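You operate a simulated robot arm through the tools that you are given. There is no shell and no other tool.

The job below is to be done with a simulated two-armed robot. You get a single attempt, and the scene is never put back.

TASK
Pin the clamped motor at its zero and zero the readout.
Fine: free the brake (brake switch) to turn the bar; push the grey knob in to pin it and leave it in; brake on again at the end. Where these are worked on the way, their far stop is far enough and under half their travel is too little: brake switch.

The check looks at the end state, three seconds after you hand in, the way a careful person would. Anything else that was tipped, shoved, dropped, spilled or broken makes it a failure.

THE ROBOT
Two 6-joint arms with two-finger grippers on one trunk that stands fixed in place. Base frame: the origin is at the foot of the trunk, x ahead of it, y to its left, z up. Units: mm, degrees, N and s.
The left shoulder is at [30, 178, 1038], the right one opposite. With the tool pointing down near the work surface each hand reaches from about 540 to 800 mm from the base axis, measured 20 degrees to its own side. Payload 2.54 kg a hand.
The TCP of each hand is the grasp point between the finger pads, 30 mm short of the fingertips. In the tool frame z runs along the fingers and y along their closing line. The gripper opens to 116 mm. The gripper's body begins 95 mm behind the TCP.
Orientation is that of the tool frame in the base frame, as a unit quaternion [x, y, z, w]. With the fingers straight down and closing along the base's y, the tool's x points along the base's -x, its y along +y and its z along -z.

THE INTERFACE
- The arms move only by the tool play_rows. It takes "left_increments", "right_increments" or both (then of equal length, played together; a hand with none holds still); each is a list of rows, each a list of 2 entries, a list of its own where there are three numbers: the shift along the base's x, y, z in mm, then the turn, a rotation vector about the base's x, y, z in degrees. In form: [[[tx, ty, tz], [rx, ry, rz]], ...]. A call has 1 to 20 rows; each row is the pose to reach, as a shift and turn from the pose commanded when the call began. "left_gripper" and "right_gripper" are, for a hand that has rows, the opening, from 0 (shut) to 1 (fully open), set as the call begins (left out, the last holds). Each row takes 0.2 s and may step no farther than 50 mm and 8.6 degrees from the row before; otherwise, or with a gripper value out of range, the whole call is refused. Where a pose cannot be reached the arm comes as near as it can. A force on the tool above 40 N (or 10 N above the force at the start of the call, whichever is more), or a blocked arm, ends the call early, and 0.2 s more pass. Each finger travels about 153 mm/s and halts on what it meets, pressing with about 38 N; the grip force reading is that of the motor and also rises with nothing between the fingers. The clock runs only during rows and for 0.2 s after the last one: add rows that repeat a pose to give the fingers time. The reply holds the time, the measured pose of the TCP, the force on the tool along the base axes, the opening and the grip force, in the units named above and with some noise, with the torque about the TCP (base axes, N m) and any sound that the robot's microphone picked up.
- Cameras (640 x 400 px; columns grow to the right, rows downward): "scene" is now at [30.4, -2.4, 1739.4]; the picture's right is [-0.05, -1.00, 0.00], its down [-0.91, 0.04, -0.42] and it looks along [0.42, -0.02, -0.91] (base axes); focal length 353 px, centre (320, 200). "left" rides on the left gripper at [69, 15, -122] in its tool frame; the picture's right is [-0.21, 0.98, 0.00], its down [-0.83, -0.18, -0.53] and it looks along [-0.52, -0.11, 0.85] (tool axes); focal length 251 px, centre (320, 200). "right" rides on the right gripper at [69, -15, -122] in its tool frame; the picture's right is [0.21, 0.98, 0.00], its down [-0.83, 0.18, -0.53] and it looks along [-0.52, 0.11, 0.85] (tool axes); focal length 251 px, centre (320, 200). There is no depth. A picture from a camera that has moved, and an enlarged one, comes with that camera's place and axes in the base frame and with its lens.
- snapshot(camera): a new picture of that camera. It takes no simulated time.
- lift_body(by): slides the trunk up (or, below 0, down) by that many mm; the arms and the scene camera ride with it, the base frame stays. It gives what a move gives, with no picture.
- head_to(pan, tilt): turns the head with the scene camera to pan (to the left, within 143 degrees either way) and tilt (down, from -29 to 69), counted from straight ahead of the robot. It gives what a move gives.
- enlarge(camera, box): a new picture of the part [left, top, right, bottom] of that camera's present view, enlarged. It takes no simulated time.
- close_job(): hands the job in; it is judged then, once.

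Places have to be worked out from the pictures, the camera data and where the tool is seen. Open the grippers and draw the arms clear of the work before you hand the job in, unless the task says otherwise.

The tools are called after "Emit:" by a JSON object that holds its "name" and its "arguments". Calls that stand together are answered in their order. play_rows: Moves the arms, as the interface text tells. Its arguments: {"type":"object","properties":{"left_increments":{"type":"array"},"left_gripper":{"type":"number"},"right_increments":{"type":"array"},"right_gripper":{"type":"number"}},"required":[]} The other tools are called the same way: lift_body (by) slides the trunk up or down; head_to (pan, tilt) turns the head that bears the scene camera; snapshot (camera) takes a picture; enlarge (camera, box) takes an enlarged picture of a part of a camera's view; close_job () hands the job in.

At the start:

```text
time: 0.0
left_ee_pos: [433.6, 225.9, 1112.0]
left_orientation: [0.0, 1.0, 0.0, 0.0]
left_contact_force: [-0.8, 0.2, 0.2]
left_ft_torque: [0.01, 0.02, -0.01]
left_width: 116.0
left_gripper_force: 0.1
right_ee_pos: [494.9, -176.5, 1142.9]
right_orientation: [0.0, 1.0, -0.001, 0.0]
right_contact_force: [0.3, -0.2, -0.6]
right_ft_torque: [-0.03, 0.03, 0.01]
right_width: 116.0
right_gripper_force: 0.0
trunk travel left (down, up): [-250.0, 290.0]
head pan, tilt: [-2.8, 65.0]
```

scene: 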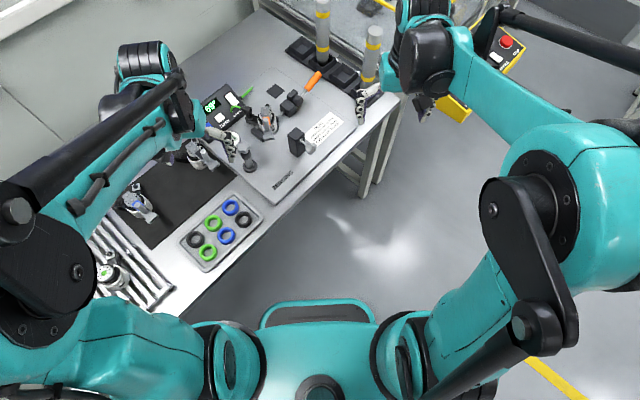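
right: 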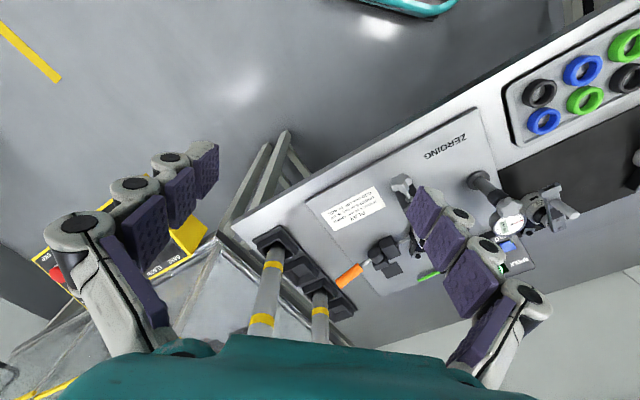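
left: 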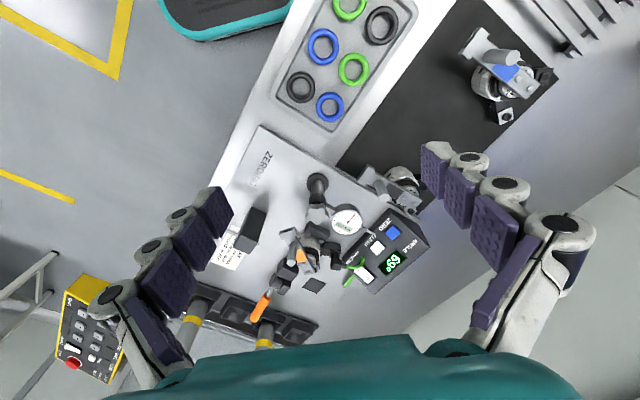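

The board labelled ZEROING sits ahead on a table, with the motor, readout, dial gauge and knob on it. I'll take enlarged views to identify the parts.

Emit:
{"name": "enlarge", "arguments": {"camera": "scene", "box": [180, 50, 400, 210]}}

Emit:
{"name": "enlarge", "arguments": {"camera": "left", "box": [200, 110, 440, 320]}}

Emit:
{"name": "enlarge", "arguments": {"camera": "right", "box": [300, 120, 600, 320]}}

```text
2.50 times, centred on (290, 130) of scene
camera zoom: at [30.4, -2.4, 1739.4], right [-0.05, -1.0, 0.0], down [-0.91, 0.04, -0.42], along [0.42, -0.02, -0.91], focal length 883 px, centre (395, 375)
```

zoom: 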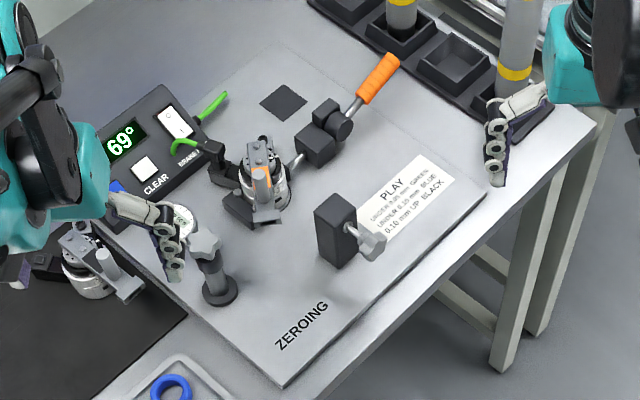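

```text
1.90 times, centred on (320, 215) of left
camera zoom: at [365.4, 241.1, 1233.6], right [0.21, 0.98, 0.0], down [0.83, -0.18, 0.53], along [0.52, -0.11, -0.85], focal length 479 px, centre (320, 171)
```

zoom: 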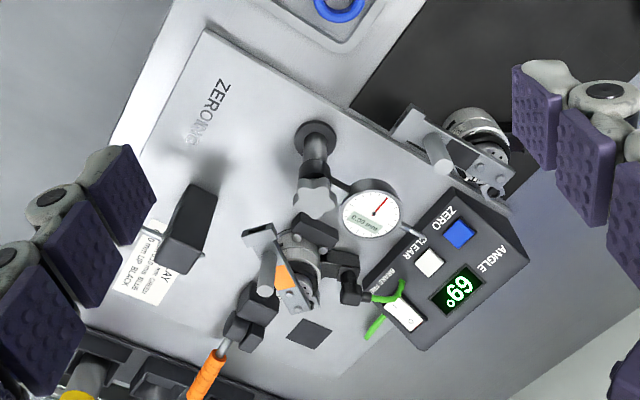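

```text
2.00 times, centred on (450, 220) of right
camera zoom: at [425.7, -191.3, 1264.9], right [-0.21, 0.98, 0.0], down [0.83, 0.18, 0.53], along [0.52, 0.11, -0.85], focal length 503 px, centre (60, 160)
```

zoom: 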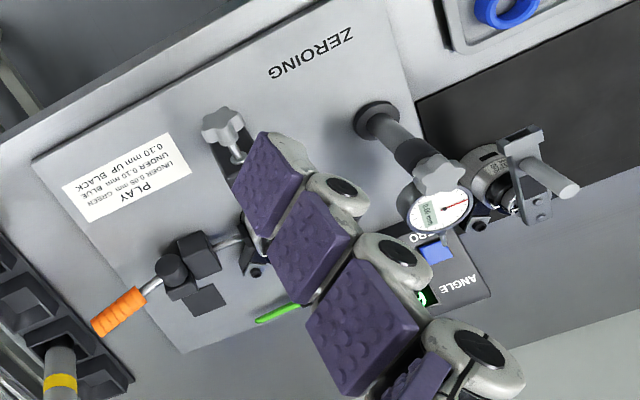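

The motor seems to be near (740, 138, ~800). I'll bring the left hand's camera over it, staying high, to see the parts better.

Emit:
{"name": "play_rows", "arguments": {"left_increments": [[[28, -15, -19], [0, 0, 0]], [[56, -30, -38], [0, 0, 0]], [[83, -44, -56], [0, 0, 0]], [[111, -59, -75], [0, 0, 0]], [[139, -74, -94], [0, 0, 0]], [[166, -88, -112], [0, 0, 0]]]}}

```text
time: 1.4
left_ee_pos: [601.2, 137.5, 999.4]
left_orientation: [0.0, 1.0, 0.0, 0.0]
left_contact_force: [1.1, 0.8, 0.4]
left_ft_torque: [0.01, 0.01, -0.02]
left_width: 115.9
left_gripper_force: 0.0
right_ee_pos: [496.1, -176.5, 1142.1]
right_orientation: [0.0, 1.0, 0.001, -0.001]
right_contact_force: [0.4, 1.0, 1.0]
right_ft_torque: [-0.01, 0.04, 0.01]
right_width: 116.1
right_gripper_force: 0.0
trunk travel left (down, up): [-250.0, 290.0]
head pan, tilt: [-2.8, 65.0]
```

The hand arrived; now I'll look.

Emit:
{"name": "snapshot", "arguments": {"camera": "left"}}

Emit:
{"name": "snapshot", "arguments": {"camera": "scene"}}

Emit:
{"name": "snapshot", "arguments": {"camera": "right"}}

```text
taken
camera left: at [532.7, 152.2, 1120.5], right [0.21, 0.98, 0.0], down [0.83, -0.18, 0.53], along [0.52, -0.11, -0.85], focal length 251 px, centre (320, 200)
```

left: 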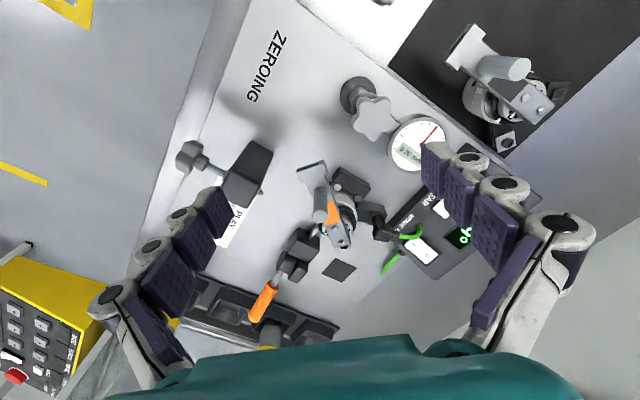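

```text
taken
camera scene: at [32.3, -2.8, 1739.4], right [-0.05, -1.0, 0.0], down [-0.91, 0.04, -0.42], along [0.42, -0.02, -0.91], focal length 353 px, centre (320, 200)
```

scene: 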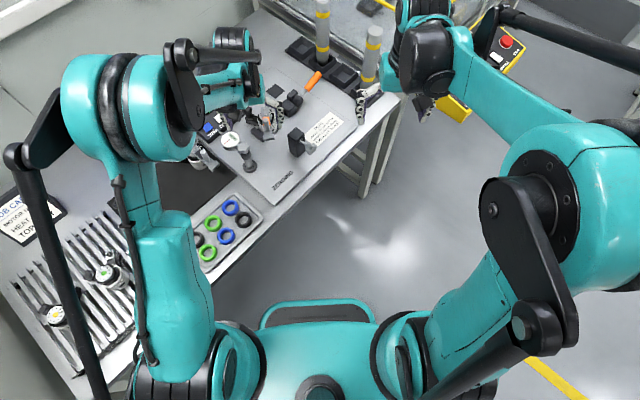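

```text
taken
camera right: at [427.2, -191.6, 1264.3], right [-0.21, 0.98, 0.0], down [0.83, 0.18, 0.53], along [0.52, 0.11, -0.85], focal length 251 px, centre (320, 200)
```

right: 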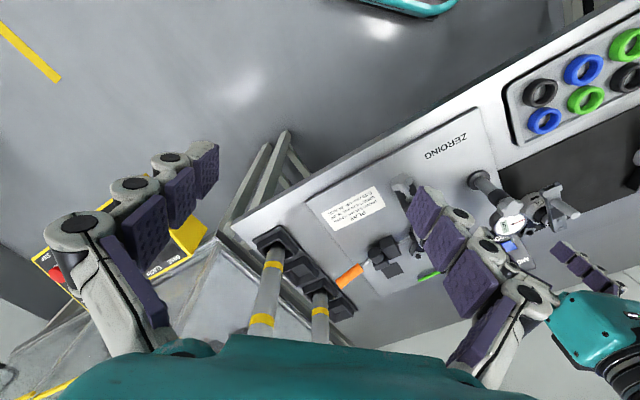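

Emit:
{"name": "enlarge", "arguments": {"camera": "left", "box": [170, 70, 490, 290]}}

Emit:
{"name": "enlarge", "arguments": {"camera": "left", "box": [270, 140, 390, 260]}}

Emit:
{"name": "enlarge", "arguments": {"camera": "scene", "box": [180, 50, 400, 210]}}

```text
1.82 times, centred on (330, 180) of left
camera zoom: at [532.7, 152.2, 1120.5], right [0.21, 0.98, 0.0], down [0.83, -0.18, 0.53], along [0.52, -0.11, -0.85], focal length 457 px, centre (302, 236)
```

zoom: 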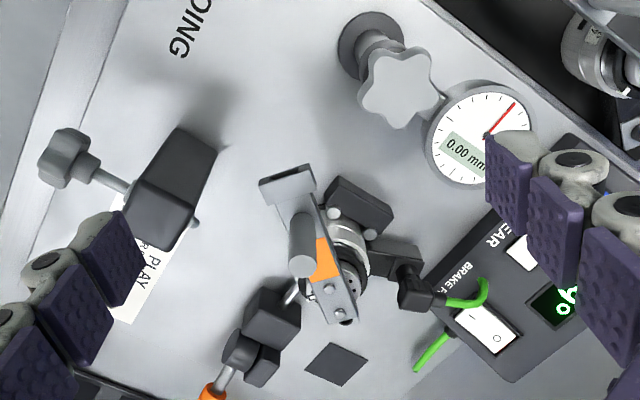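

```text
3.33 times, centred on (330, 200) of left
camera zoom: at [532.7, 152.2, 1120.5], right [0.21, 0.98, 0.0], down [0.83, -0.18, 0.53], along [0.52, -0.11, -0.85], focal length 838 px, centre (287, 200)
```

zoom: 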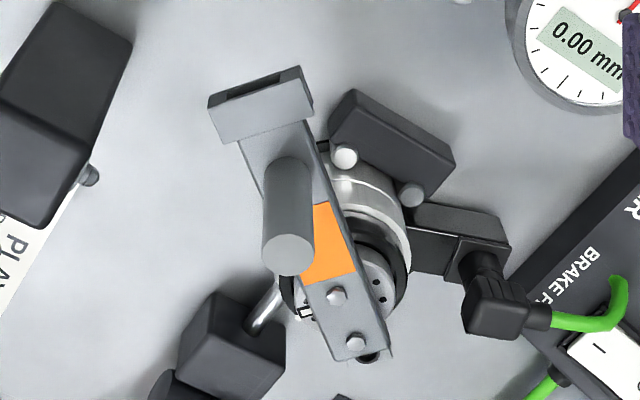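

```text
2.50 times, centred on (290, 130) of scene
camera zoom: at [32.3, -2.8, 1739.4], right [-0.05, -1.0, 0.0], down [-0.91, 0.04, -0.42], along [0.42, -0.02, -0.91], focal length 883 px, centre (395, 375)
```

zoom: 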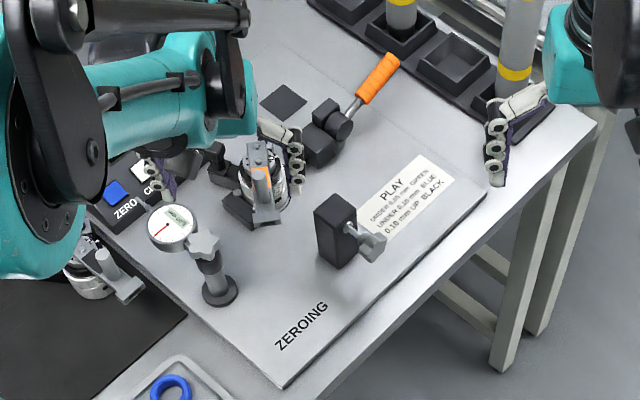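

The two left views triangulate the brake switch to about (826, 247, 837). I'll move the left camera over the readout box to read it closely and get more parallax.

Emit:
{"name": "play_rows", "arguments": {"left_increments": [[[25, 30, 0], [0, 0, 0]], [[50, 60, -5], [0, 0, 0]], [[75, 85, -10], [0, 0, 0]], [[100, 105, -15], [0, 0, 0]], [[115, 120, -20], [0, 0, 0]], [[115, 120, -20], [0, 0, 0]]]}}

Emit:
{"name": "snapshot", "arguments": {"camera": "left"}}

Emit:
{"name": "enlarge", "arguments": {"camera": "left", "box": [240, 120, 400, 260]}}

```text
time: 2.8
left_ee_pos: [715.2, 256.6, 980.5]
left_orientation: [0.0, 1.0, 0.0, 0.0]
left_contact_force: [-0.9, -0.4, 0.4]
left_ft_torque: [-0.01, 0.02, 0.0]
left_width: 116.1
left_gripper_force: 0.1
right_ee_pos: [494.7, -176.6, 1143.6]
right_orientation: [0.0, 1.0, 0.0, 0.0]
right_contact_force: [-0.7, -0.7, 0.5]
right_ft_torque: [0.05, 0.0, 0.0]
right_width: 116.1
right_gripper_force: 0.1
trunk travel left (down, up): [-250.0, 290.0]
head pan, tilt: [-2.8, 65.0]
```

```text
taken
camera left: at [646.5, 271.8, 1101.8], right [0.22, 0.98, 0.0], down [0.83, -0.18, 0.53], along [0.52, -0.11, -0.85], focal length 251 px, centre (320, 200)
```

left: 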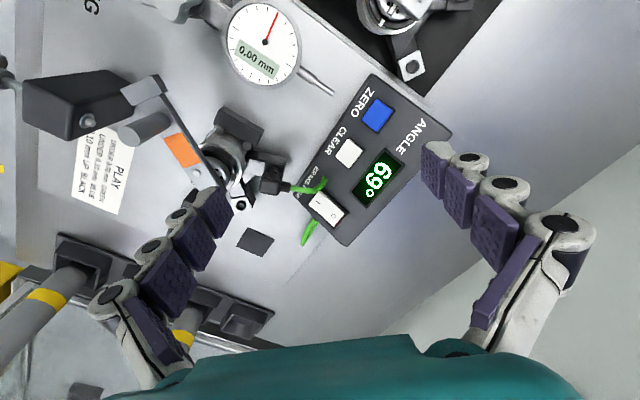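

```text
2.86 times, centred on (320, 190) of left
camera zoom: at [646.5, 271.8, 1101.8], right [0.22, 0.98, 0.0], down [0.83, -0.18, 0.53], along [0.52, -0.11, -0.85], focal length 718 px, centre (320, 229)
```

zoom: 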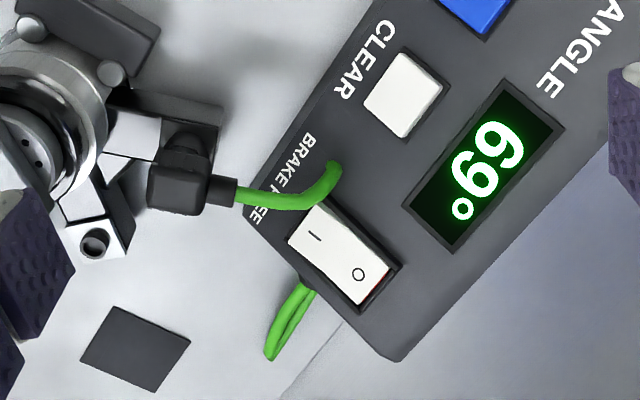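

The readout shows 69°, with ZERO (blue), CLEAR (white) and a rocker switch whose "I" end is at the BRAKE FREE label. I'll zoom on the bar and pin from here.

Emit:
{"name": "enlarge", "arguments": {"camera": "left", "box": [60, 50, 260, 220]}}

Emit:
{"name": "enlarge", "arguments": {"camera": "left", "box": [290, 170, 370, 240]}}

Emit:
{"name": "enlarge", "arguments": {"camera": "right", "box": [380, 150, 540, 300]}}

Emit:
{"name": "enlarge", "arguments": {"camera": "scene", "box": [230, 80, 340, 180]}}

```text
2.35 times, centred on (160, 135) of left
camera zoom: at [646.5, 271.8, 1101.8], right [0.22, 0.98, 0.0], down [0.83, -0.18, 0.53], along [0.52, -0.11, -0.85], focal length 592 px, centre (696, 353)
```

zoom: 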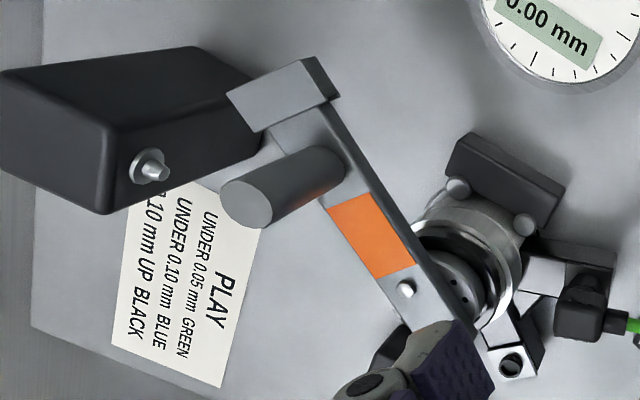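

```text
5.71 times, centred on (330, 205) of left
camera zoom: at [646.5, 271.8, 1101.8], right [0.22, 0.98, 0.0], down [0.83, -0.18, 0.53], along [0.52, -0.11, -0.85], focal length 1437 px, centre (263, 171)
```

zoom: 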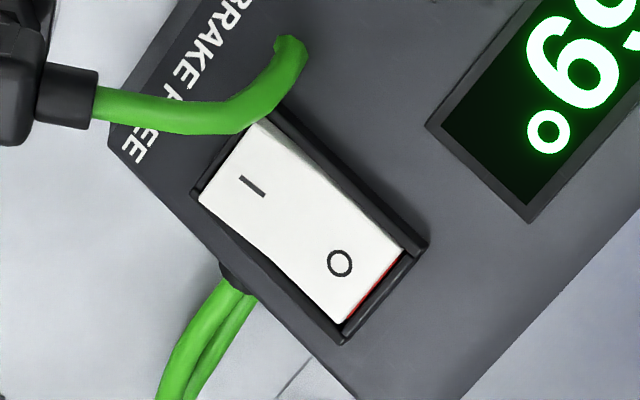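

```text
2.67 times, centred on (460, 225) of right
camera zoom: at [425.6, -191.6, 1264.9], right [-0.21, 0.98, 0.0], down [0.83, 0.18, 0.53], along [0.52, 0.11, -0.85], focal length 670 px, centre (-53, 133)
```

zoom: 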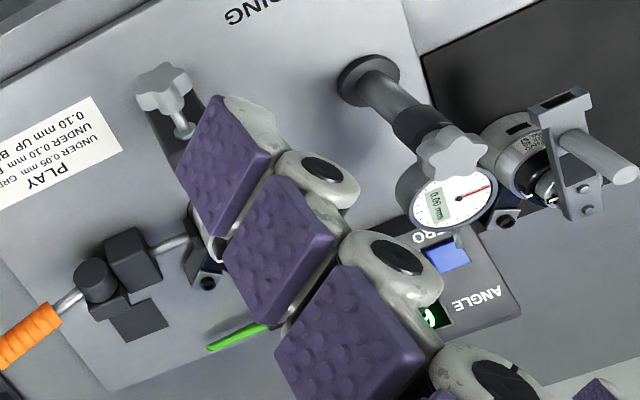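

```text
4.00 times, centred on (285, 130) of scene
camera zoom: at [30.2, -2.8, 1739.4], right [-0.05, -1.0, 0.0], down [-0.91, 0.04, -0.42], along [0.42, -0.02, -0.91], focal length 1413 px, centre (460, 480)
```

zoom: 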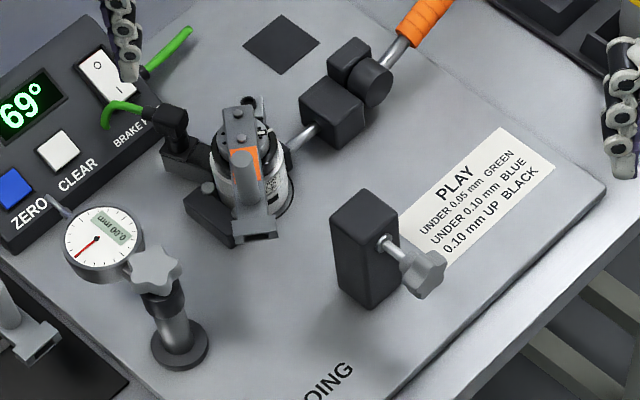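

I need to see the rocker's state more exactly; I'll enlarge it in the scene camera.

Emit:
{"name": "enlarge", "arguments": {"camera": "scene", "box": [225, 80, 275, 115]}}

Emit:
{"name": "enlarge", "arguments": {"camera": "scene", "box": [270, 100, 350, 160]}}

```text
11.43 times, centred on (250, 98) of scene
camera zoom: at [30.2, -2.8, 1739.4], right [-0.05, -1.0, 0.0], down [-0.91, 0.04, -0.42], along [0.42, -0.02, -0.91], focal length 4037 px, centre (1120, 1371)
```

zoom: 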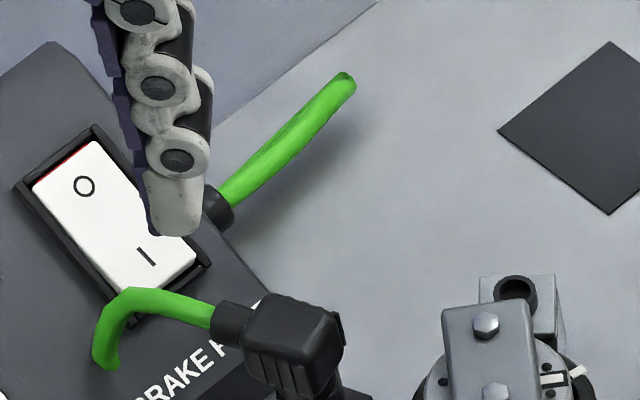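

```text
6.67 times, centred on (310, 130) of scene
camera zoom: at [30.2, -2.8, 1739.4], right [-0.05, -1.0, 0.0], down [-0.91, 0.04, -0.42], along [0.42, -0.02, -0.91], focal length 2355 px, centre (387, 667)
```

zoom: 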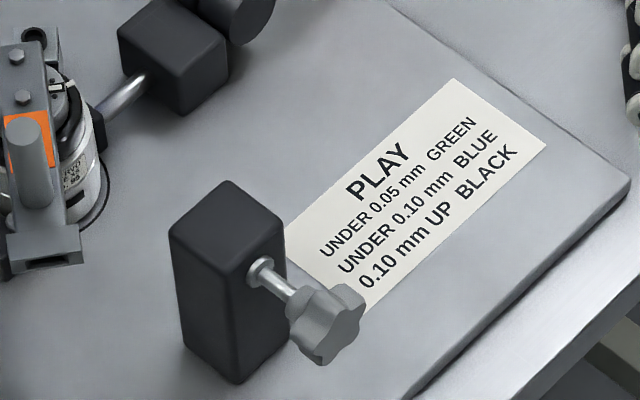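

Triangulating: the I end of the rocker is at about (810, 235, 838) and the O end at (827, 250, 850). The box face slopes about 35° towards the operator side and the I end stands proud, so the brake is on now. I'll shut the left fingers, tilt the hand 45° outward and hover near the I end.

Emit:
{"name": "play_rows", "arguments": {"left_increments": [[[0, 0, 0], [5, -5, 0]], [[0, 0, 0], [10, -10, 0]], [[0, -10, 0], [15, -15, 0]], [[10, -25, -10], [20, -20, 0]], [[25, -40, -25], [25, -25, 0]], [[45, -52, -40], [31.8, -31.8, 0]], [[60, -52, -60], [31.8, -31.8, 0]], [[68, -52, -82], [31.8, -31.8, 0]], [[68, -52, -82], [31.8, -31.8, 0]]], "left_gripper": 0}}

Emit:
{"name": "snapshot", "arguments": {"camera": "left"}}

Emit:
{"name": "enlarge", "arguments": {"camera": "scene", "box": [180, 50, 340, 170]}}

Emit:
{"name": "snapshot", "arguments": {"camera": "right"}}

```text
refused: row 6 steps farther than a row can; nothing moved
```

```text
taken
camera left: at [646.5, 271.8, 1101.8], right [0.22, 0.98, 0.0], down [0.83, -0.18, 0.53], along [0.52, -0.11, -0.85], focal length 251 px, centre (320, 200)
```

left: 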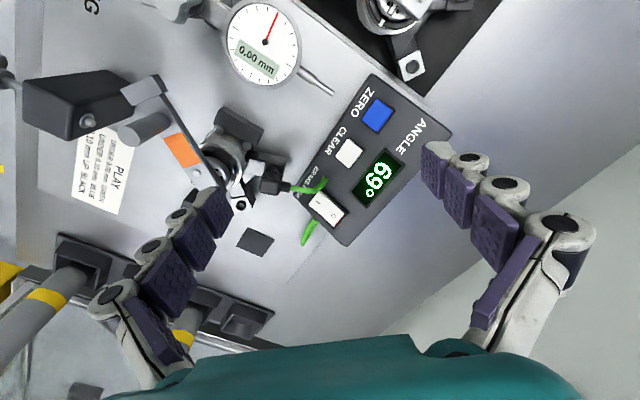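

```text
3.33 times, centred on (260, 110) of scene
camera zoom: at [30.2, -2.8, 1739.4], right [-0.05, -1.0, 0.0], down [-0.91, 0.04, -0.42], along [0.42, -0.02, -0.91], focal length 1177 px, centre (520, 500)
```

zoom: 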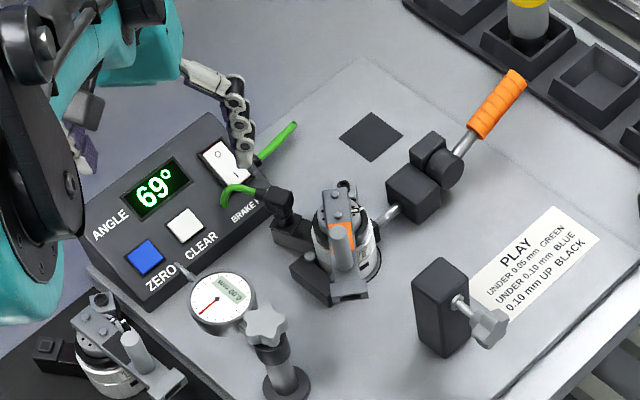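

```text
taken
camera right: at [425.6, -191.6, 1264.9], right [-0.21, 0.98, 0.0], down [0.83, 0.18, 0.53], along [0.52, 0.11, -0.85], focal length 251 px, centre (320, 200)
```

right: 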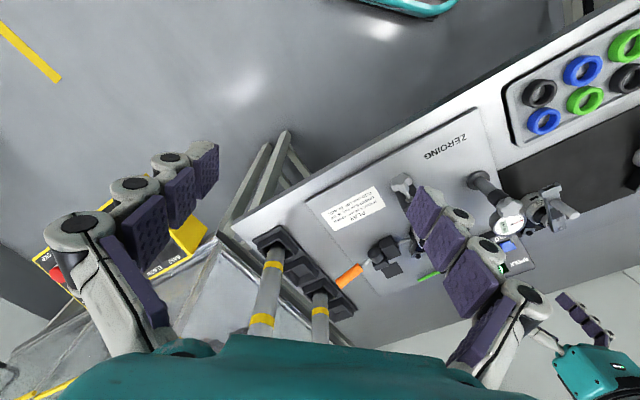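

One row turned too far; I'll split the turn into smaller steps.

Emit:
{"name": "play_rows", "arguments": {"left_increments": [[[0, 0, 0], [5, -5, 0]], [[0, 0, 0], [10, -10, 0]], [[0, -10, 0], [15, -15, 0]], [[10, -25, -10], [20, -20, 0]], [[25, -40, -25], [25, -25, 0]], [[45, -52, -40], [29, -29, 0]], [[60, -52, -60], [31.8, -31.8, 0]], [[68, -52, -82], [31.8, -31.8, 0]], [[68, -52, -82], [31.8, -31.8, 0]]], "left_gripper": 0}}

Emit:
{"name": "snapshot", "arguments": {"camera": "left"}}

Emit:
{"name": "enlarge", "arguments": {"camera": "scene", "box": [180, 50, 340, 170]}}

Emit:
{"name": "snapshot", "arguments": {"camera": "right"}}

```text
time: 4.8
left_ee_pos: [782.2, 207.4, 898.3]
left_orientation: [0.001, 0.924, 0.27, 0.27]
left_contact_force: [-0.1, -0.3, 0.1]
left_ft_torque: [0.0, -0.01, 0.02]
left_width: 0.0
left_gripper_force: 28.6
right_ee_pos: [494.4, -176.5, 1143.3]
right_orientation: [0.0, 1.0, 0.0, 0.0]
right_contact_force: [-0.6, 1.1, 0.8]
right_ft_torque: [0.0, -0.04, 0.0]
right_width: 116.1
right_gripper_force: 0.1
trunk travel left (down, up): [-250.0, 290.0]
head pan, tilt: [-2.8, 65.0]
```

```text
taken
camera left: at [661.3, 167.8, 957.3], right [0.04, 0.8, 0.6], down [0.46, -0.54, 0.7], along [0.88, 0.25, -0.39], focal length 251 px, centre (320, 200)
```

left: 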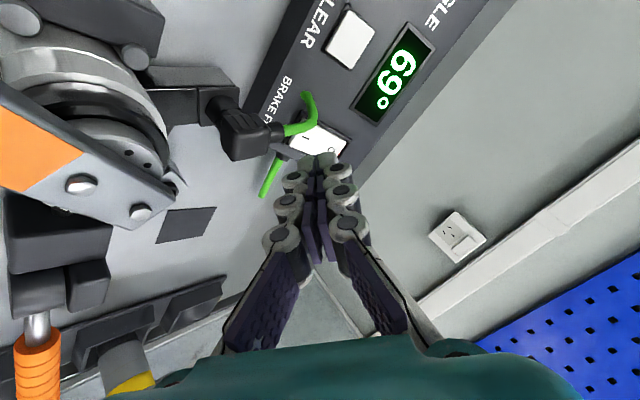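

```text
3.33 times, centred on (260, 110) of scene
camera zoom: at [29.9, -2.4, 1739.5], right [-0.05, -1.0, 0.0], down [-0.91, 0.04, -0.42], along [0.42, -0.02, -0.91], focal length 1177 px, centre (520, 500)
```

zoom: 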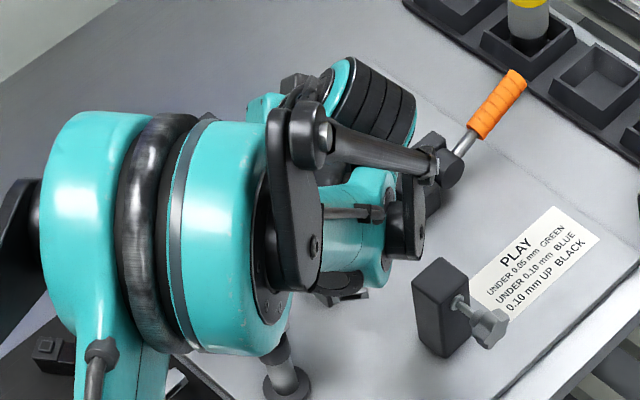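

```text
taken
camera right: at [425.4, -191.3, 1265.1], right [-0.21, 0.98, 0.0], down [0.83, 0.18, 0.53], along [0.52, 0.11, -0.85], focal length 251 px, centre (320, 200)
```

right: 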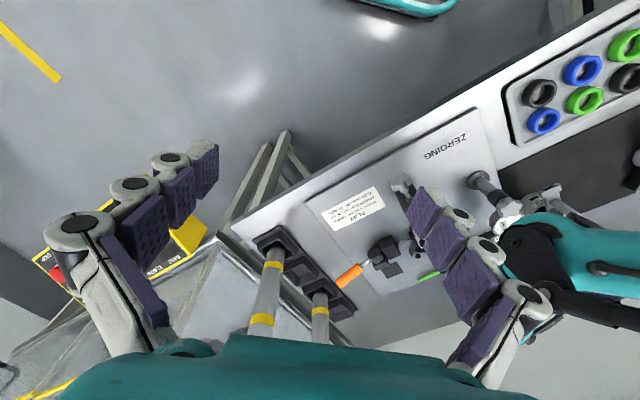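

The hover is good. I'll zoom on the switch in the left view to check alignment of fingertip and I mark.

Emit:
{"name": "enlarge", "arguments": {"camera": "left", "box": [250, 80, 390, 210]}}

```text
3.08 times, centred on (320, 145) of left
camera zoom: at [661.3, 167.8, 957.3], right [0.04, 0.8, 0.6], down [0.46, -0.54, 0.7], along [0.88, 0.25, -0.39], focal length 774 px, centre (320, 369)
```

zoom: 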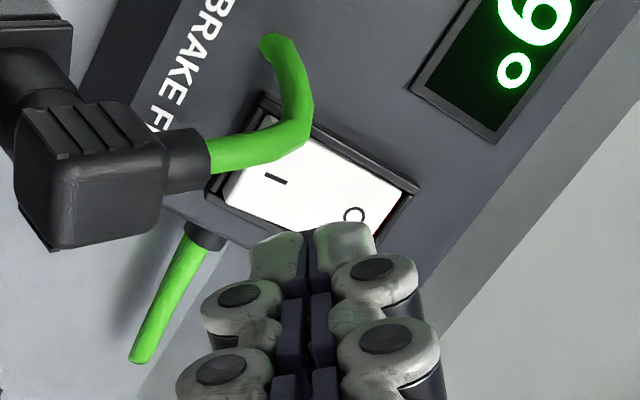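

The I mark re-triangulates to (812, 235, 838) and the cable has about 10 mm clearance. I'll press toward the I end in small steps.

Emit:
{"name": "play_rows", "arguments": {"left_increments": [[[12, 11, -15], [0, 0, 0]], [[18, 17, -22], [0, 0, 0]], [[21, 20, -26], [0, 0, 0]], [[23, 22, -30], [0, 0, 0]], [[24, 23, -32], [0, 0, 0]]]}}

Emit:
{"name": "enlarge", "arguments": {"camera": "left", "box": [250, 80, 390, 210]}}

```text
time: 6.0
left_ee_pos: [805.3, 227.7, 867.6]
left_orientation: [0.0, 0.924, 0.271, 0.271]
left_contact_force: [-5.2, -4.4, 9.2]
left_ft_torque: [-0.01, 0.08, 0.03]
left_width: 0.0
left_gripper_force: 28.0
right_ee_pos: [493.6, -177.5, 1143.5]
right_orientation: [0.001, 1.0, 0.0, 0.001]
right_contact_force: [-0.1, -0.8, -0.1]
right_ft_torque: [-0.02, -0.03, 0.0]
right_width: 115.7
right_gripper_force: 0.0
trunk travel left (down, up): [-250.0, 290.0]
head pan, tilt: [-2.8, 65.0]
```

```text
3.08 times, centred on (320, 145) of left
camera zoom: at [684.3, 189.7, 926.1], right [0.04, 0.8, 0.6], down [0.46, -0.54, 0.7], along [0.89, 0.25, -0.39], focal length 774 px, centre (320, 369)
```

zoom: 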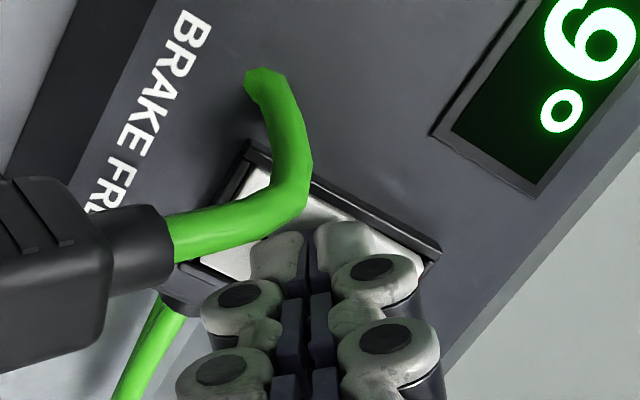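

The fingertip is on the rocker with 11 N along its normal and no click yet. I'll press a few mm further along the face normal.

Emit:
{"name": "play_rows", "arguments": {"left_increments": [[[0.6, 0.6, -1.2], [0, 0, 0]], [[1.2, 1.2, -2.5], [0, 0, 0]], [[1.8, 1.8, -3.7], [0, 0, 0]], [[2.4, 2.4, -5], [0, 0, 0]], [[2.4, 2.4, -5], [0, 0, 0]]]}}

Emit:
{"name": "enlarge", "arguments": {"camera": "left", "box": [250, 80, 390, 210]}}

```text
time: 6.9
left_ee_pos: [806.1, 228.8, 867.9]
left_orientation: [0.002, 0.923, 0.272, 0.273]
left_contact_force: [-16.9, -11.2, 23.3]
left_ft_torque: [0.07, 0.42, 0.05]
left_width: 6.0
left_gripper_force: 28.8
right_ee_pos: [490.3, -178.4, 1144.3]
right_orientation: [-0.001, 1.0, 0.001, 0.001]
right_contact_force: [-0.8, 0.3, 0.4]
right_ft_torque: [0.01, -0.01, 0.05]
right_width: 116.1
right_gripper_force: 0.1
trunk travel left (down, up): [-250.0, 290.0]
head pan, tilt: [-2.8, 65.0]
stopped in row 4 (left hand): the force on the tool passed its limit at 42 N (the readings are from after the stop); the commanded pose is now the measured one
```

```text
3.08 times, centred on (320, 145) of left
camera zoom: at [684.0, 189.8, 925.4], right [0.04, 0.8, 0.6], down [0.46, -0.55, 0.7], along [0.89, 0.25, -0.39], focal length 774 px, centre (320, 369)
```

zoom: 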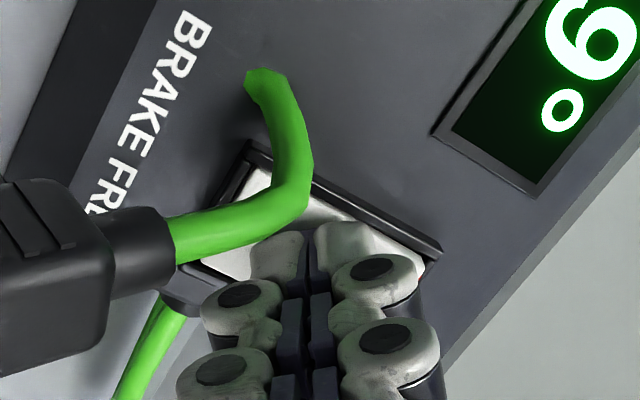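

The motion stopped at 42 N with no further travel, so I've reached a hard stop. I'll back off and look at the rocker's state.

Emit:
{"name": "play_rows", "arguments": {"left_increments": [[[-10, -10, 16], [0, 0, 0]], [[-25, -25, 38], [0, 0, 0]], [[-35, -30, 60], [0, 0, 0]]]}}

Emit:
{"name": "enlarge", "arguments": {"camera": "left", "box": [250, 60, 390, 200]}}

```text
time: 7.7
left_ee_pos: [772.6, 201.9, 923.0]
left_orientation: [0.001, 0.923, 0.271, 0.272]
left_contact_force: [0.6, -0.6, 0.3]
left_ft_torque: [0.0, 0.03, 0.03]
left_width: 0.0
left_gripper_force: 29.0
right_ee_pos: [494.2, -176.4, 1142.3]
right_orientation: [0.001, 1.0, 0.001, 0.0]
right_contact_force: [0.0, 0.0, 0.4]
right_ft_torque: [0.01, 0.03, 0.02]
right_width: 116.3
right_gripper_force: 0.0
trunk travel left (down, up): [-250.0, 290.0]
head pan, tilt: [-2.8, 65.0]
```

```text
2.86 times, centred on (320, 130) of left
camera zoom: at [652.6, 162.9, 982.0], right [0.04, 0.8, 0.6], down [0.46, -0.54, 0.7], along [0.89, 0.25, -0.39], focal length 718 px, centre (320, 400)
```

zoom: 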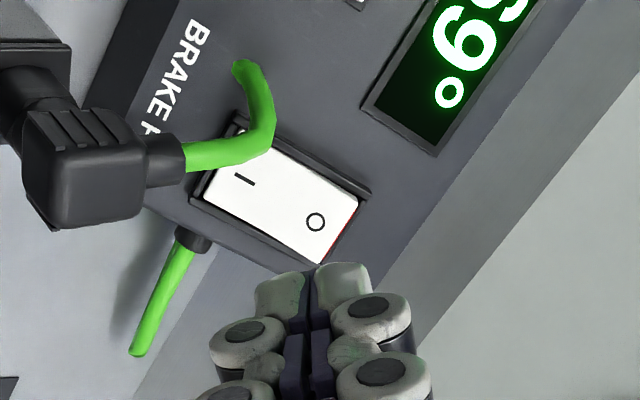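

The corner triangulation puts the rocker's I end about 8 mm proud and the O end flush, so the brake is still on. My fingertip landed at the pivot (roughly mid-rocker), so I'll re-aim about 10 mm nearer the I end and a little to the right, away from the cable.

Emit:
{"name": "play_rows", "arguments": {"left_increments": [[[6, 3, -17], [0, 0, 0]], [[12, 6, -34], [0, 0, 0]], [[18.8, 8.5, -51.6], [0, 0, 0]], [[18.8, 8.5, -51.6], [0, 0, 0]], [[18.8, 8.5, -51.6], [0, 0, 0]]]}}

Emit:
{"name": "enlarge", "arguments": {"camera": "left", "box": [250, 60, 390, 200]}}

```text
time: 8.9
left_ee_pos: [793.4, 207.7, 871.6]
left_orientation: [0.001, 0.924, 0.27, 0.271]
left_contact_force: [0.0, -0.2, 0.5]
left_ft_torque: [0.0, -0.02, -0.01]
left_width: 0.0
left_gripper_force: 28.8
right_ee_pos: [495.2, -177.4, 1140.7]
right_orientation: [0.0, 1.0, 0.0, -0.001]
right_contact_force: [0.9, 0.5, 0.3]
right_ft_torque: [0.01, 0.01, 0.02]
right_width: 116.1
right_gripper_force: 0.1
trunk travel left (down, up): [-250.0, 290.0]
head pan, tilt: [-2.8, 65.0]
```

```text
2.86 times, centred on (320, 130) of left
camera zoom: at [671.7, 170.8, 929.7], right [0.04, 0.8, 0.6], down [0.46, -0.54, 0.7], along [0.89, 0.25, -0.39], focal length 718 px, centre (320, 400)
```

zoom: 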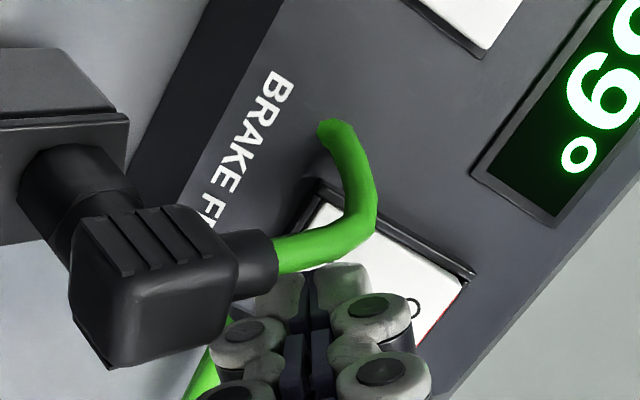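

Clearance to the cable looks small but positive. I'll advance slowly onto the I end and press.

Emit:
{"name": "play_rows", "arguments": {"left_increments": [[[4, 4, -6], [0, 0, 0]], [[7, 7, -10], [0, 0, 0]], [[9, 9, -13], [0, 0, 0]], [[10, 10, -15], [0, 0, 0]], [[11, 11, -17], [0, 0, 0]], [[12, 12, -19], [0, 0, 0]], [[12, 12, -19], [0, 0, 0]]]}}

Emit:
{"name": "enlarge", "arguments": {"camera": "left", "box": [250, 60, 390, 200]}}

```text
time: 10.4
left_ee_pos: [800.3, 217.5, 857.7]
left_orientation: [0.003, 0.923, 0.272, 0.274]
left_contact_force: [-18.9, -10.8, 25.8]
left_ft_torque: [0.22, 0.43, 0.02]
left_width: 6.2
left_gripper_force: 28.7
right_ee_pos: [490.1, -177.2, 1145.2]
right_orientation: [0.0, 1.0, 0.001, 0.002]
right_contact_force: [0.5, 0.8, 0.1]
right_ft_torque: [-0.02, -0.06, 0.01]
right_width: 115.8
right_gripper_force: 0.0
trunk travel left (down, up): [-250.0, 290.0]
head pan, tilt: [-2.8, 65.0]
stopped in row 7 (left hand): the force on the tool passed its limit at 42 N (the readings are from after the stop); the commanded pose is now the measured one
```

```text
2.86 times, centred on (320, 130) of left
camera zoom: at [680.0, 179.8, 916.0], right [0.04, 0.8, 0.6], down [0.46, -0.55, 0.7], along [0.89, 0.25, -0.39], focal length 718 px, centre (320, 400)
```

zoom: 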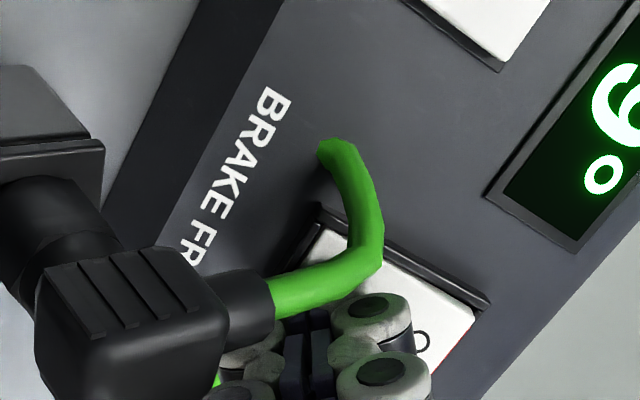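

The lead corner of the finger ended at frame level both times, which suggests the rocker may already have flipped on the first press. I'll back off to the earlier viewing pose and compare directly.

Emit:
{"name": "play_rows", "arguments": {"left_increments": [[[-10, -10, 18], [0, 0, 0]], [[-25, -20, 50], [-4, 4, 0]], [[-40, -10, 85], [-9, 9, 0]], [[-60, 10, 110], [-14, 14, 0]], [[-75, 30, 120], [-19, 19, 0]], [[-85, 40, 122], [-24, 24, 0]], [[-85.7, 40.4, 122.3], [-29, 29, 0]], [[-85.7, 40.4, 122.3], [-31.8, 31.8, 0]], [[-85.7, 40.4, 122.3], [-31.8, 31.8, 0]]], "left_gripper": 1}}

Emit:
{"name": "enlarge", "arguments": {"camera": "left", "box": [290, 170, 370, 240]}}

Emit:
{"name": "enlarge", "arguments": {"camera": "scene", "box": [225, 80, 275, 115]}}

Emit:
{"name": "enlarge", "arguments": {"camera": "left", "box": [60, 50, 260, 220]}}

```text
time: 12.4
left_ee_pos: [718.3, 260.4, 974.9]
left_orientation: [0.002, 1.0, 0.0, 0.002]
left_contact_force: [0.0, -0.2, -0.6]
left_ft_torque: [-0.02, -0.01, 0.03]
left_width: 115.9
left_gripper_force: 0.0
right_ee_pos: [495.7, -176.6, 1142.1]
right_orientation: [0.001, 1.0, -0.001, 0.0]
right_contact_force: [0.7, 0.8, -0.7]
right_ft_torque: [-0.01, 0.01, 0.04]
right_width: 115.8
right_gripper_force: 0.1
trunk travel left (down, up): [-250.0, 290.0]
head pan, tilt: [-2.8, 65.0]
```

```text
5.71 times, centred on (330, 205) of left
camera zoom: at [651.4, 275.4, 1096.7], right [0.22, 0.98, 0.0], down [0.82, -0.18, 0.54], along [0.52, -0.12, -0.84], focal length 1437 px, centre (263, 171)
```

zoom: 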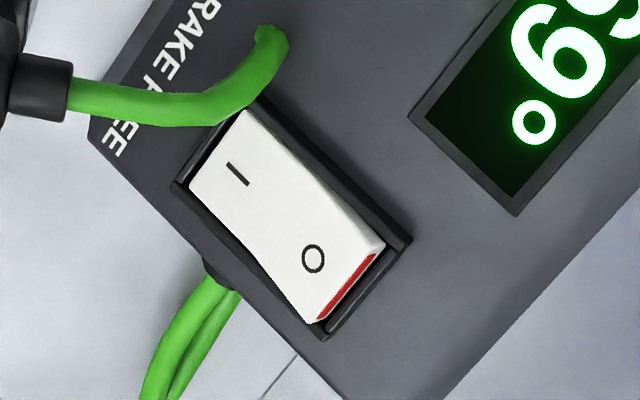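

```text
11.43 times, centred on (250, 98) of scene
camera zoom: at [30.3, -2.5, 1739.4], right [-0.05, -1.0, 0.0], down [-0.91, 0.04, -0.42], along [0.42, -0.02, -0.91], focal length 4037 px, centre (1120, 1371)
```

zoom: 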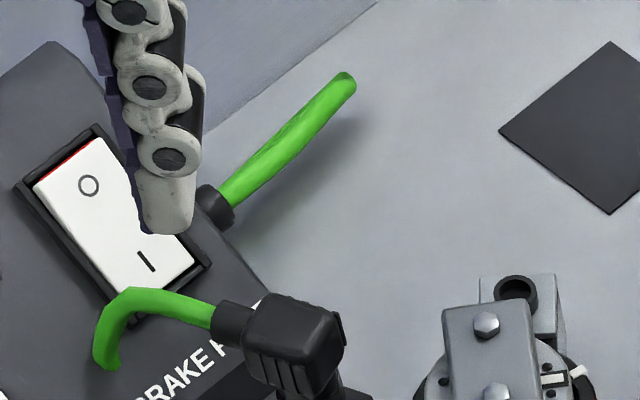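

```text
2.35 times, centred on (160, 135) of left
camera zoom: at [651.4, 275.4, 1096.7], right [0.22, 0.98, 0.0], down [0.82, -0.18, 0.54], along [0.52, -0.12, -0.84], focal length 592 px, centre (696, 353)
```

zoom: 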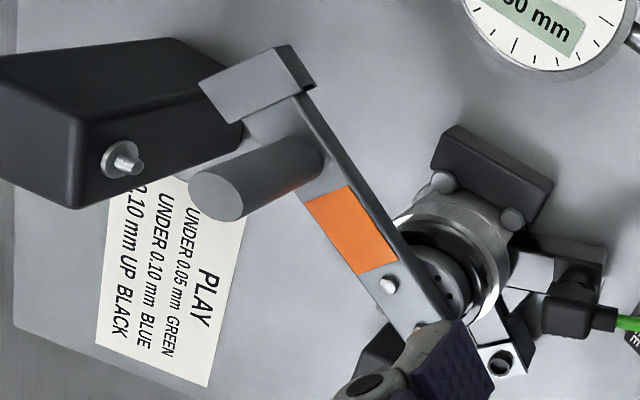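

The red flank at the O end is now clearly exposed: the rocker has flipped to I, so the brake should be free. Next I'll bring the open left hand above the bar's post at about (674, 122, top 919).

Emit:
{"name": "play_rows", "arguments": {"left_increments": [[[-10, -35, 0], [0, 0, 0]], [[-22, -70, 0], [0, 0, 0]], [[-33, -105, -5], [0, 0, 0]], [[-44, -138, -14], [0, 0, 0]], [[-44, -138, -14], [0, 0, 0]], [[-44, -138, -14], [0, 0, 0]]], "left_gripper": 0.6}}

Emit:
{"name": "snapshot", "arguments": {"camera": "left"}}

Emit:
{"name": "enlarge", "arguments": {"camera": "scene", "box": [200, 70, 340, 170]}}

```text
time: 13.8
left_ee_pos: [675.5, 122.6, 961.1]
left_orientation: [0.001, 1.0, 0.0, 0.002]
left_contact_force: [-0.1, 0.0, -0.7]
left_ft_torque: [0.03, -0.03, 0.0]
left_width: 69.3
left_gripper_force: 0.1
right_ee_pos: [494.7, -176.4, 1141.4]
right_orientation: [0.0, 1.0, 0.0, 0.0]
right_contact_force: [-1.1, 0.1, -0.2]
right_ft_torque: [0.01, -0.02, 0.03]
right_width: 116.1
right_gripper_force: 0.1
trunk travel left (down, up): [-250.0, 290.0]
head pan, tilt: [-2.8, 65.0]
```

```text
taken
camera left: at [607.4, 137.2, 1082.8], right [0.22, 0.98, 0.0], down [0.82, -0.19, 0.54], along [0.52, -0.12, -0.84], focal length 251 px, centre (320, 200)
```

left: 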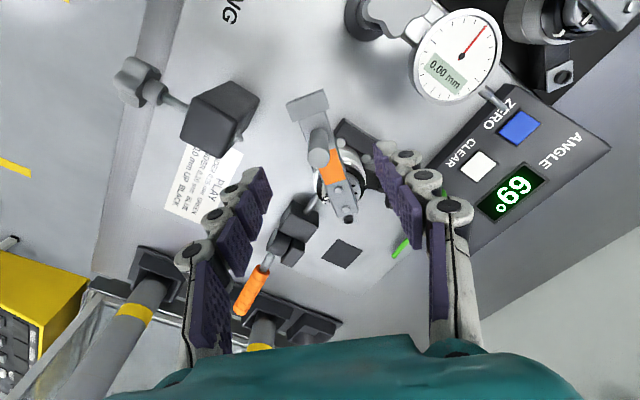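

```text
4.00 times, centred on (270, 120) of scene
camera zoom: at [30.3, -3.0, 1739.4], right [-0.05, -1.0, 0.0], down [-0.91, 0.04, -0.42], along [0.42, -0.02, -0.91], focal length 1413 px, centre (520, 520)
```

zoom: 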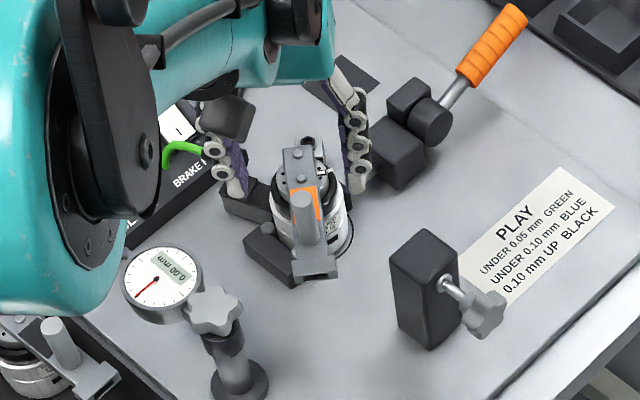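

The post top is at about (673, 122, 919), right below the TCP. I'll descend straddling it so the fingertips stay above the bar.

Emit:
{"name": "play_rows", "arguments": {"left_increments": [[[-1.5, 0, -20], [0, 0, 0]], [[-1.5, 0, -40], [0, 0, 0]], [[-1.5, 0, -50], [0, 0, 0]], [[-1.5, 0, -50], [0, 0, 0]]]}}

Emit:
{"name": "snapshot", "arguments": {"camera": "left"}}

Emit:
{"name": "enlarge", "arguments": {"camera": "scene", "box": [200, 70, 340, 170]}}

```text
time: 14.8
left_ee_pos: [674.2, 123.2, 911.2]
left_orientation: [0.002, 1.0, 0.0, 0.002]
left_contact_force: [0.1, 0.0, -0.2]
left_ft_torque: [-0.02, -0.01, -0.01]
left_width: 69.5
left_gripper_force: 0.0
right_ee_pos: [494.9, -175.7, 1142.0]
right_orientation: [0.0, 1.0, 0.0, 0.0]
right_contact_force: [0.3, 0.4, -0.1]
right_ft_torque: [-0.02, 0.0, 0.0]
right_width: 116.1
right_gripper_force: 0.0
trunk travel left (down, up): [-250.0, 290.0]
head pan, tilt: [-2.8, 65.0]
```

```text
taken
camera left: at [605.7, 137.8, 1032.5], right [0.22, 0.98, 0.0], down [0.82, -0.18, 0.54], along [0.52, -0.12, -0.84], focal length 251 px, centre (320, 200)
```

left: 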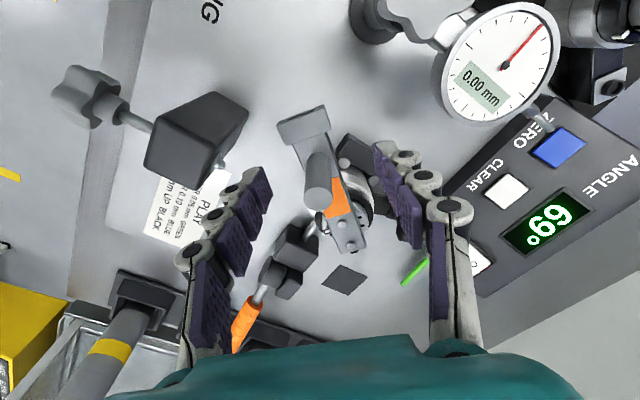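

```text
4.00 times, centred on (270, 120) of scene
camera zoom: at [30.3, -2.4, 1739.4], right [-0.05, -1.0, 0.0], down [-0.91, 0.04, -0.42], along [0.42, -0.02, -0.91], focal length 1413 px, centre (520, 520)
```

zoom: 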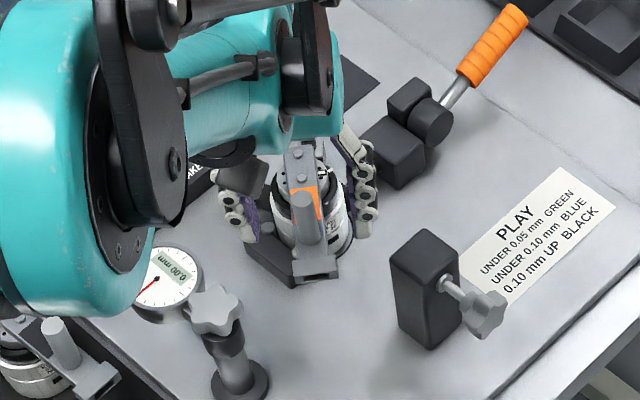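

The post is centred between the fingers with no contact force. I'll close on it.

Emit:
{"name": "play_rows", "arguments": {"left_increments": [[[0, 0, 0], [0, 0, 0]], [[0, 0, 0], [0, 0, 0]], [[0, 0, 0], [0, 0, 0]]], "left_gripper": 0.05}}

Emit:
{"name": "snapshot", "arguments": {"camera": "left"}}

```text
time: 15.7
left_ee_pos: [674.6, 123.1, 911.4]
left_orientation: [0.002, 1.0, 0.0, 0.002]
left_contact_force: [-0.1, -0.7, -0.8]
left_ft_torque: [0.0, 0.08, -0.05]
left_width: 14.6
left_gripper_force: 38.4
right_ee_pos: [494.5, -176.2, 1142.9]
right_orientation: [0.0, 1.0, 0.0, 0.001]
right_contact_force: [-0.3, 0.8, 0.0]
right_ft_torque: [-0.03, 0.04, -0.03]
right_width: 116.1
right_gripper_force: 0.1
trunk travel left (down, up): [-250.0, 290.0]
head pan, tilt: [-2.8, 65.0]
```

```text
taken
camera left: at [605.7, 137.8, 1032.6], right [0.22, 0.98, 0.0], down [0.82, -0.19, 0.54], along [0.52, -0.12, -0.84], focal length 251 px, centre (320, 200)
```

left: 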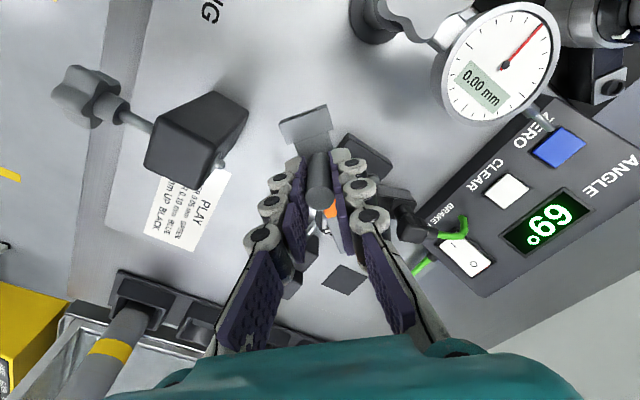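

The post is held (14.6 mm across). I'll try a small turn toward the pin (counter-clockwise, about 8°) and watch force and readout.

Emit:
{"name": "play_rows", "arguments": {"left_increments": [[[0.3, -2, 0], [0, 0, 2]], [[0.7, -4, 0], [0, 0, 4]], [[1.1, -6.2, 0], [0, 0, 6]], [[1.6, -8.3, 0], [0, 0, 8]]]}}

Emit:
{"name": "snapshot", "arguments": {"camera": "left"}}

```text
time: 16.6
left_ee_pos: [676.5, 113.8, 911.4]
left_orientation: [-0.068, 0.998, 0.0, 0.002]
left_contact_force: [-0.4, -2.2, 0.0]
left_ft_torque: [-0.05, -0.04, -0.09]
left_width: 14.7
left_gripper_force: 37.8
right_ee_pos: [495.1, -175.7, 1142.8]
right_orientation: [0.001, 1.0, 0.0, 0.0]
right_contact_force: [0.6, -0.1, 0.0]
right_ft_torque: [0.02, -0.02, 0.03]
right_width: 116.0
right_gripper_force: 0.1
trunk travel left (down, up): [-250.0, 290.0]
head pan, tilt: [-2.8, 65.0]
```

```text
taken
camera left: at [605.9, 119.1, 1032.6], right [0.08, 1.0, 0.0], down [0.84, -0.07, 0.54], along [0.53, -0.04, -0.84], focal length 251 px, centre (320, 200)
```

left: 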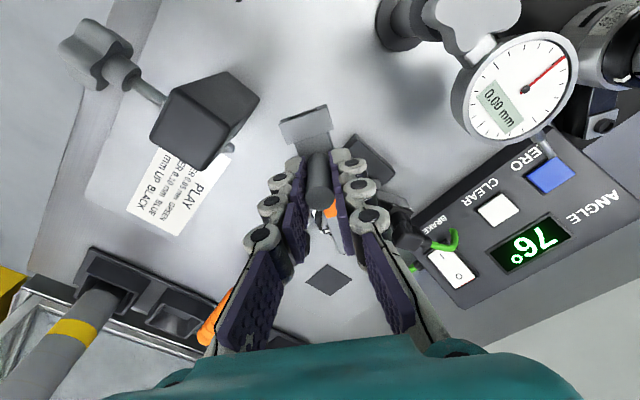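

The bar turns freely and the readout rose to 76°. I'll continue along the arc to about 215°, toward the pin line, and look again.

Emit:
{"name": "play_rows", "arguments": {"left_increments": [[[1.9, -6, 0], [0, 0, 4.6]], [[4.1, -11.4, 0], [0, 0, 9.6]], [[6.8, -16.6, 0], [0, 0, 14.6]], [[10, -21.6, 0], [0, 0, 19.6]], [[10, -21.6, 0], [0, 0, 19.6]]]}}

Emit:
{"name": "snapshot", "arguments": {"camera": "left"}}

Emit:
{"name": "enlarge", "arguments": {"camera": "scene", "box": [240, 90, 340, 170]}}

```text
time: 17.9
left_ee_pos: [684.9, 91.6, 911.4]
left_orientation: [-0.237, 0.972, 0.0, 0.003]
left_contact_force: [3.4, 3.4, 4.9]
left_ft_torque: [0.05, 0.05, 0.02]
left_width: 14.8
left_gripper_force: 37.9
right_ee_pos: [494.1, -175.3, 1142.2]
right_orientation: [0.0, 1.0, 0.0, 0.0]
right_contact_force: [0.1, 0.0, 0.1]
right_ft_torque: [-0.01, 0.05, 0.0]
right_width: 116.0
right_gripper_force: 0.0
trunk travel left (down, up): [-250.0, 290.0]
head pan, tilt: [-2.8, 65.0]
```

```text
taken
camera left: at [618.1, 73.4, 1032.6], right [-0.26, 0.97, 0.0], down [0.81, 0.22, 0.54], along [0.52, 0.14, -0.84], focal length 251 px, centre (320, 200)
```

left: 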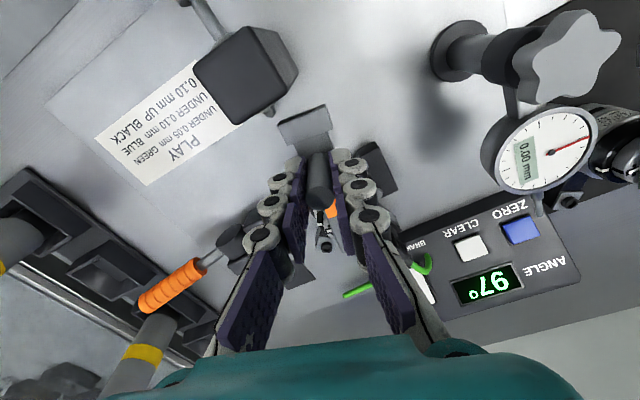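

```text
5.00 times, centred on (290, 130) of scene
camera zoom: at [30.4, -2.0, 1739.5], right [-0.05, -1.0, 0.0], down [-0.91, 0.04, -0.42], along [0.42, -0.02, -0.91], focal length 1766 px, centre (470, 550)
```

zoom: 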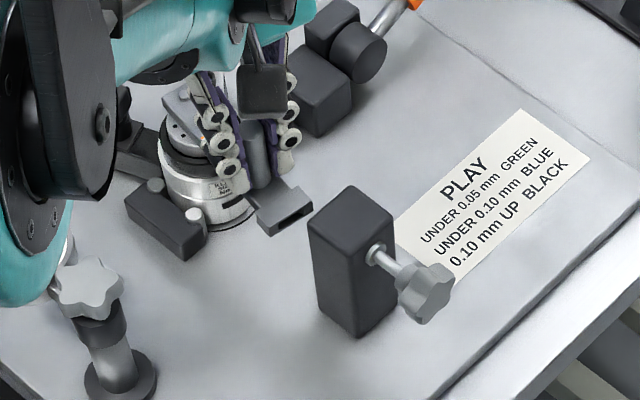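

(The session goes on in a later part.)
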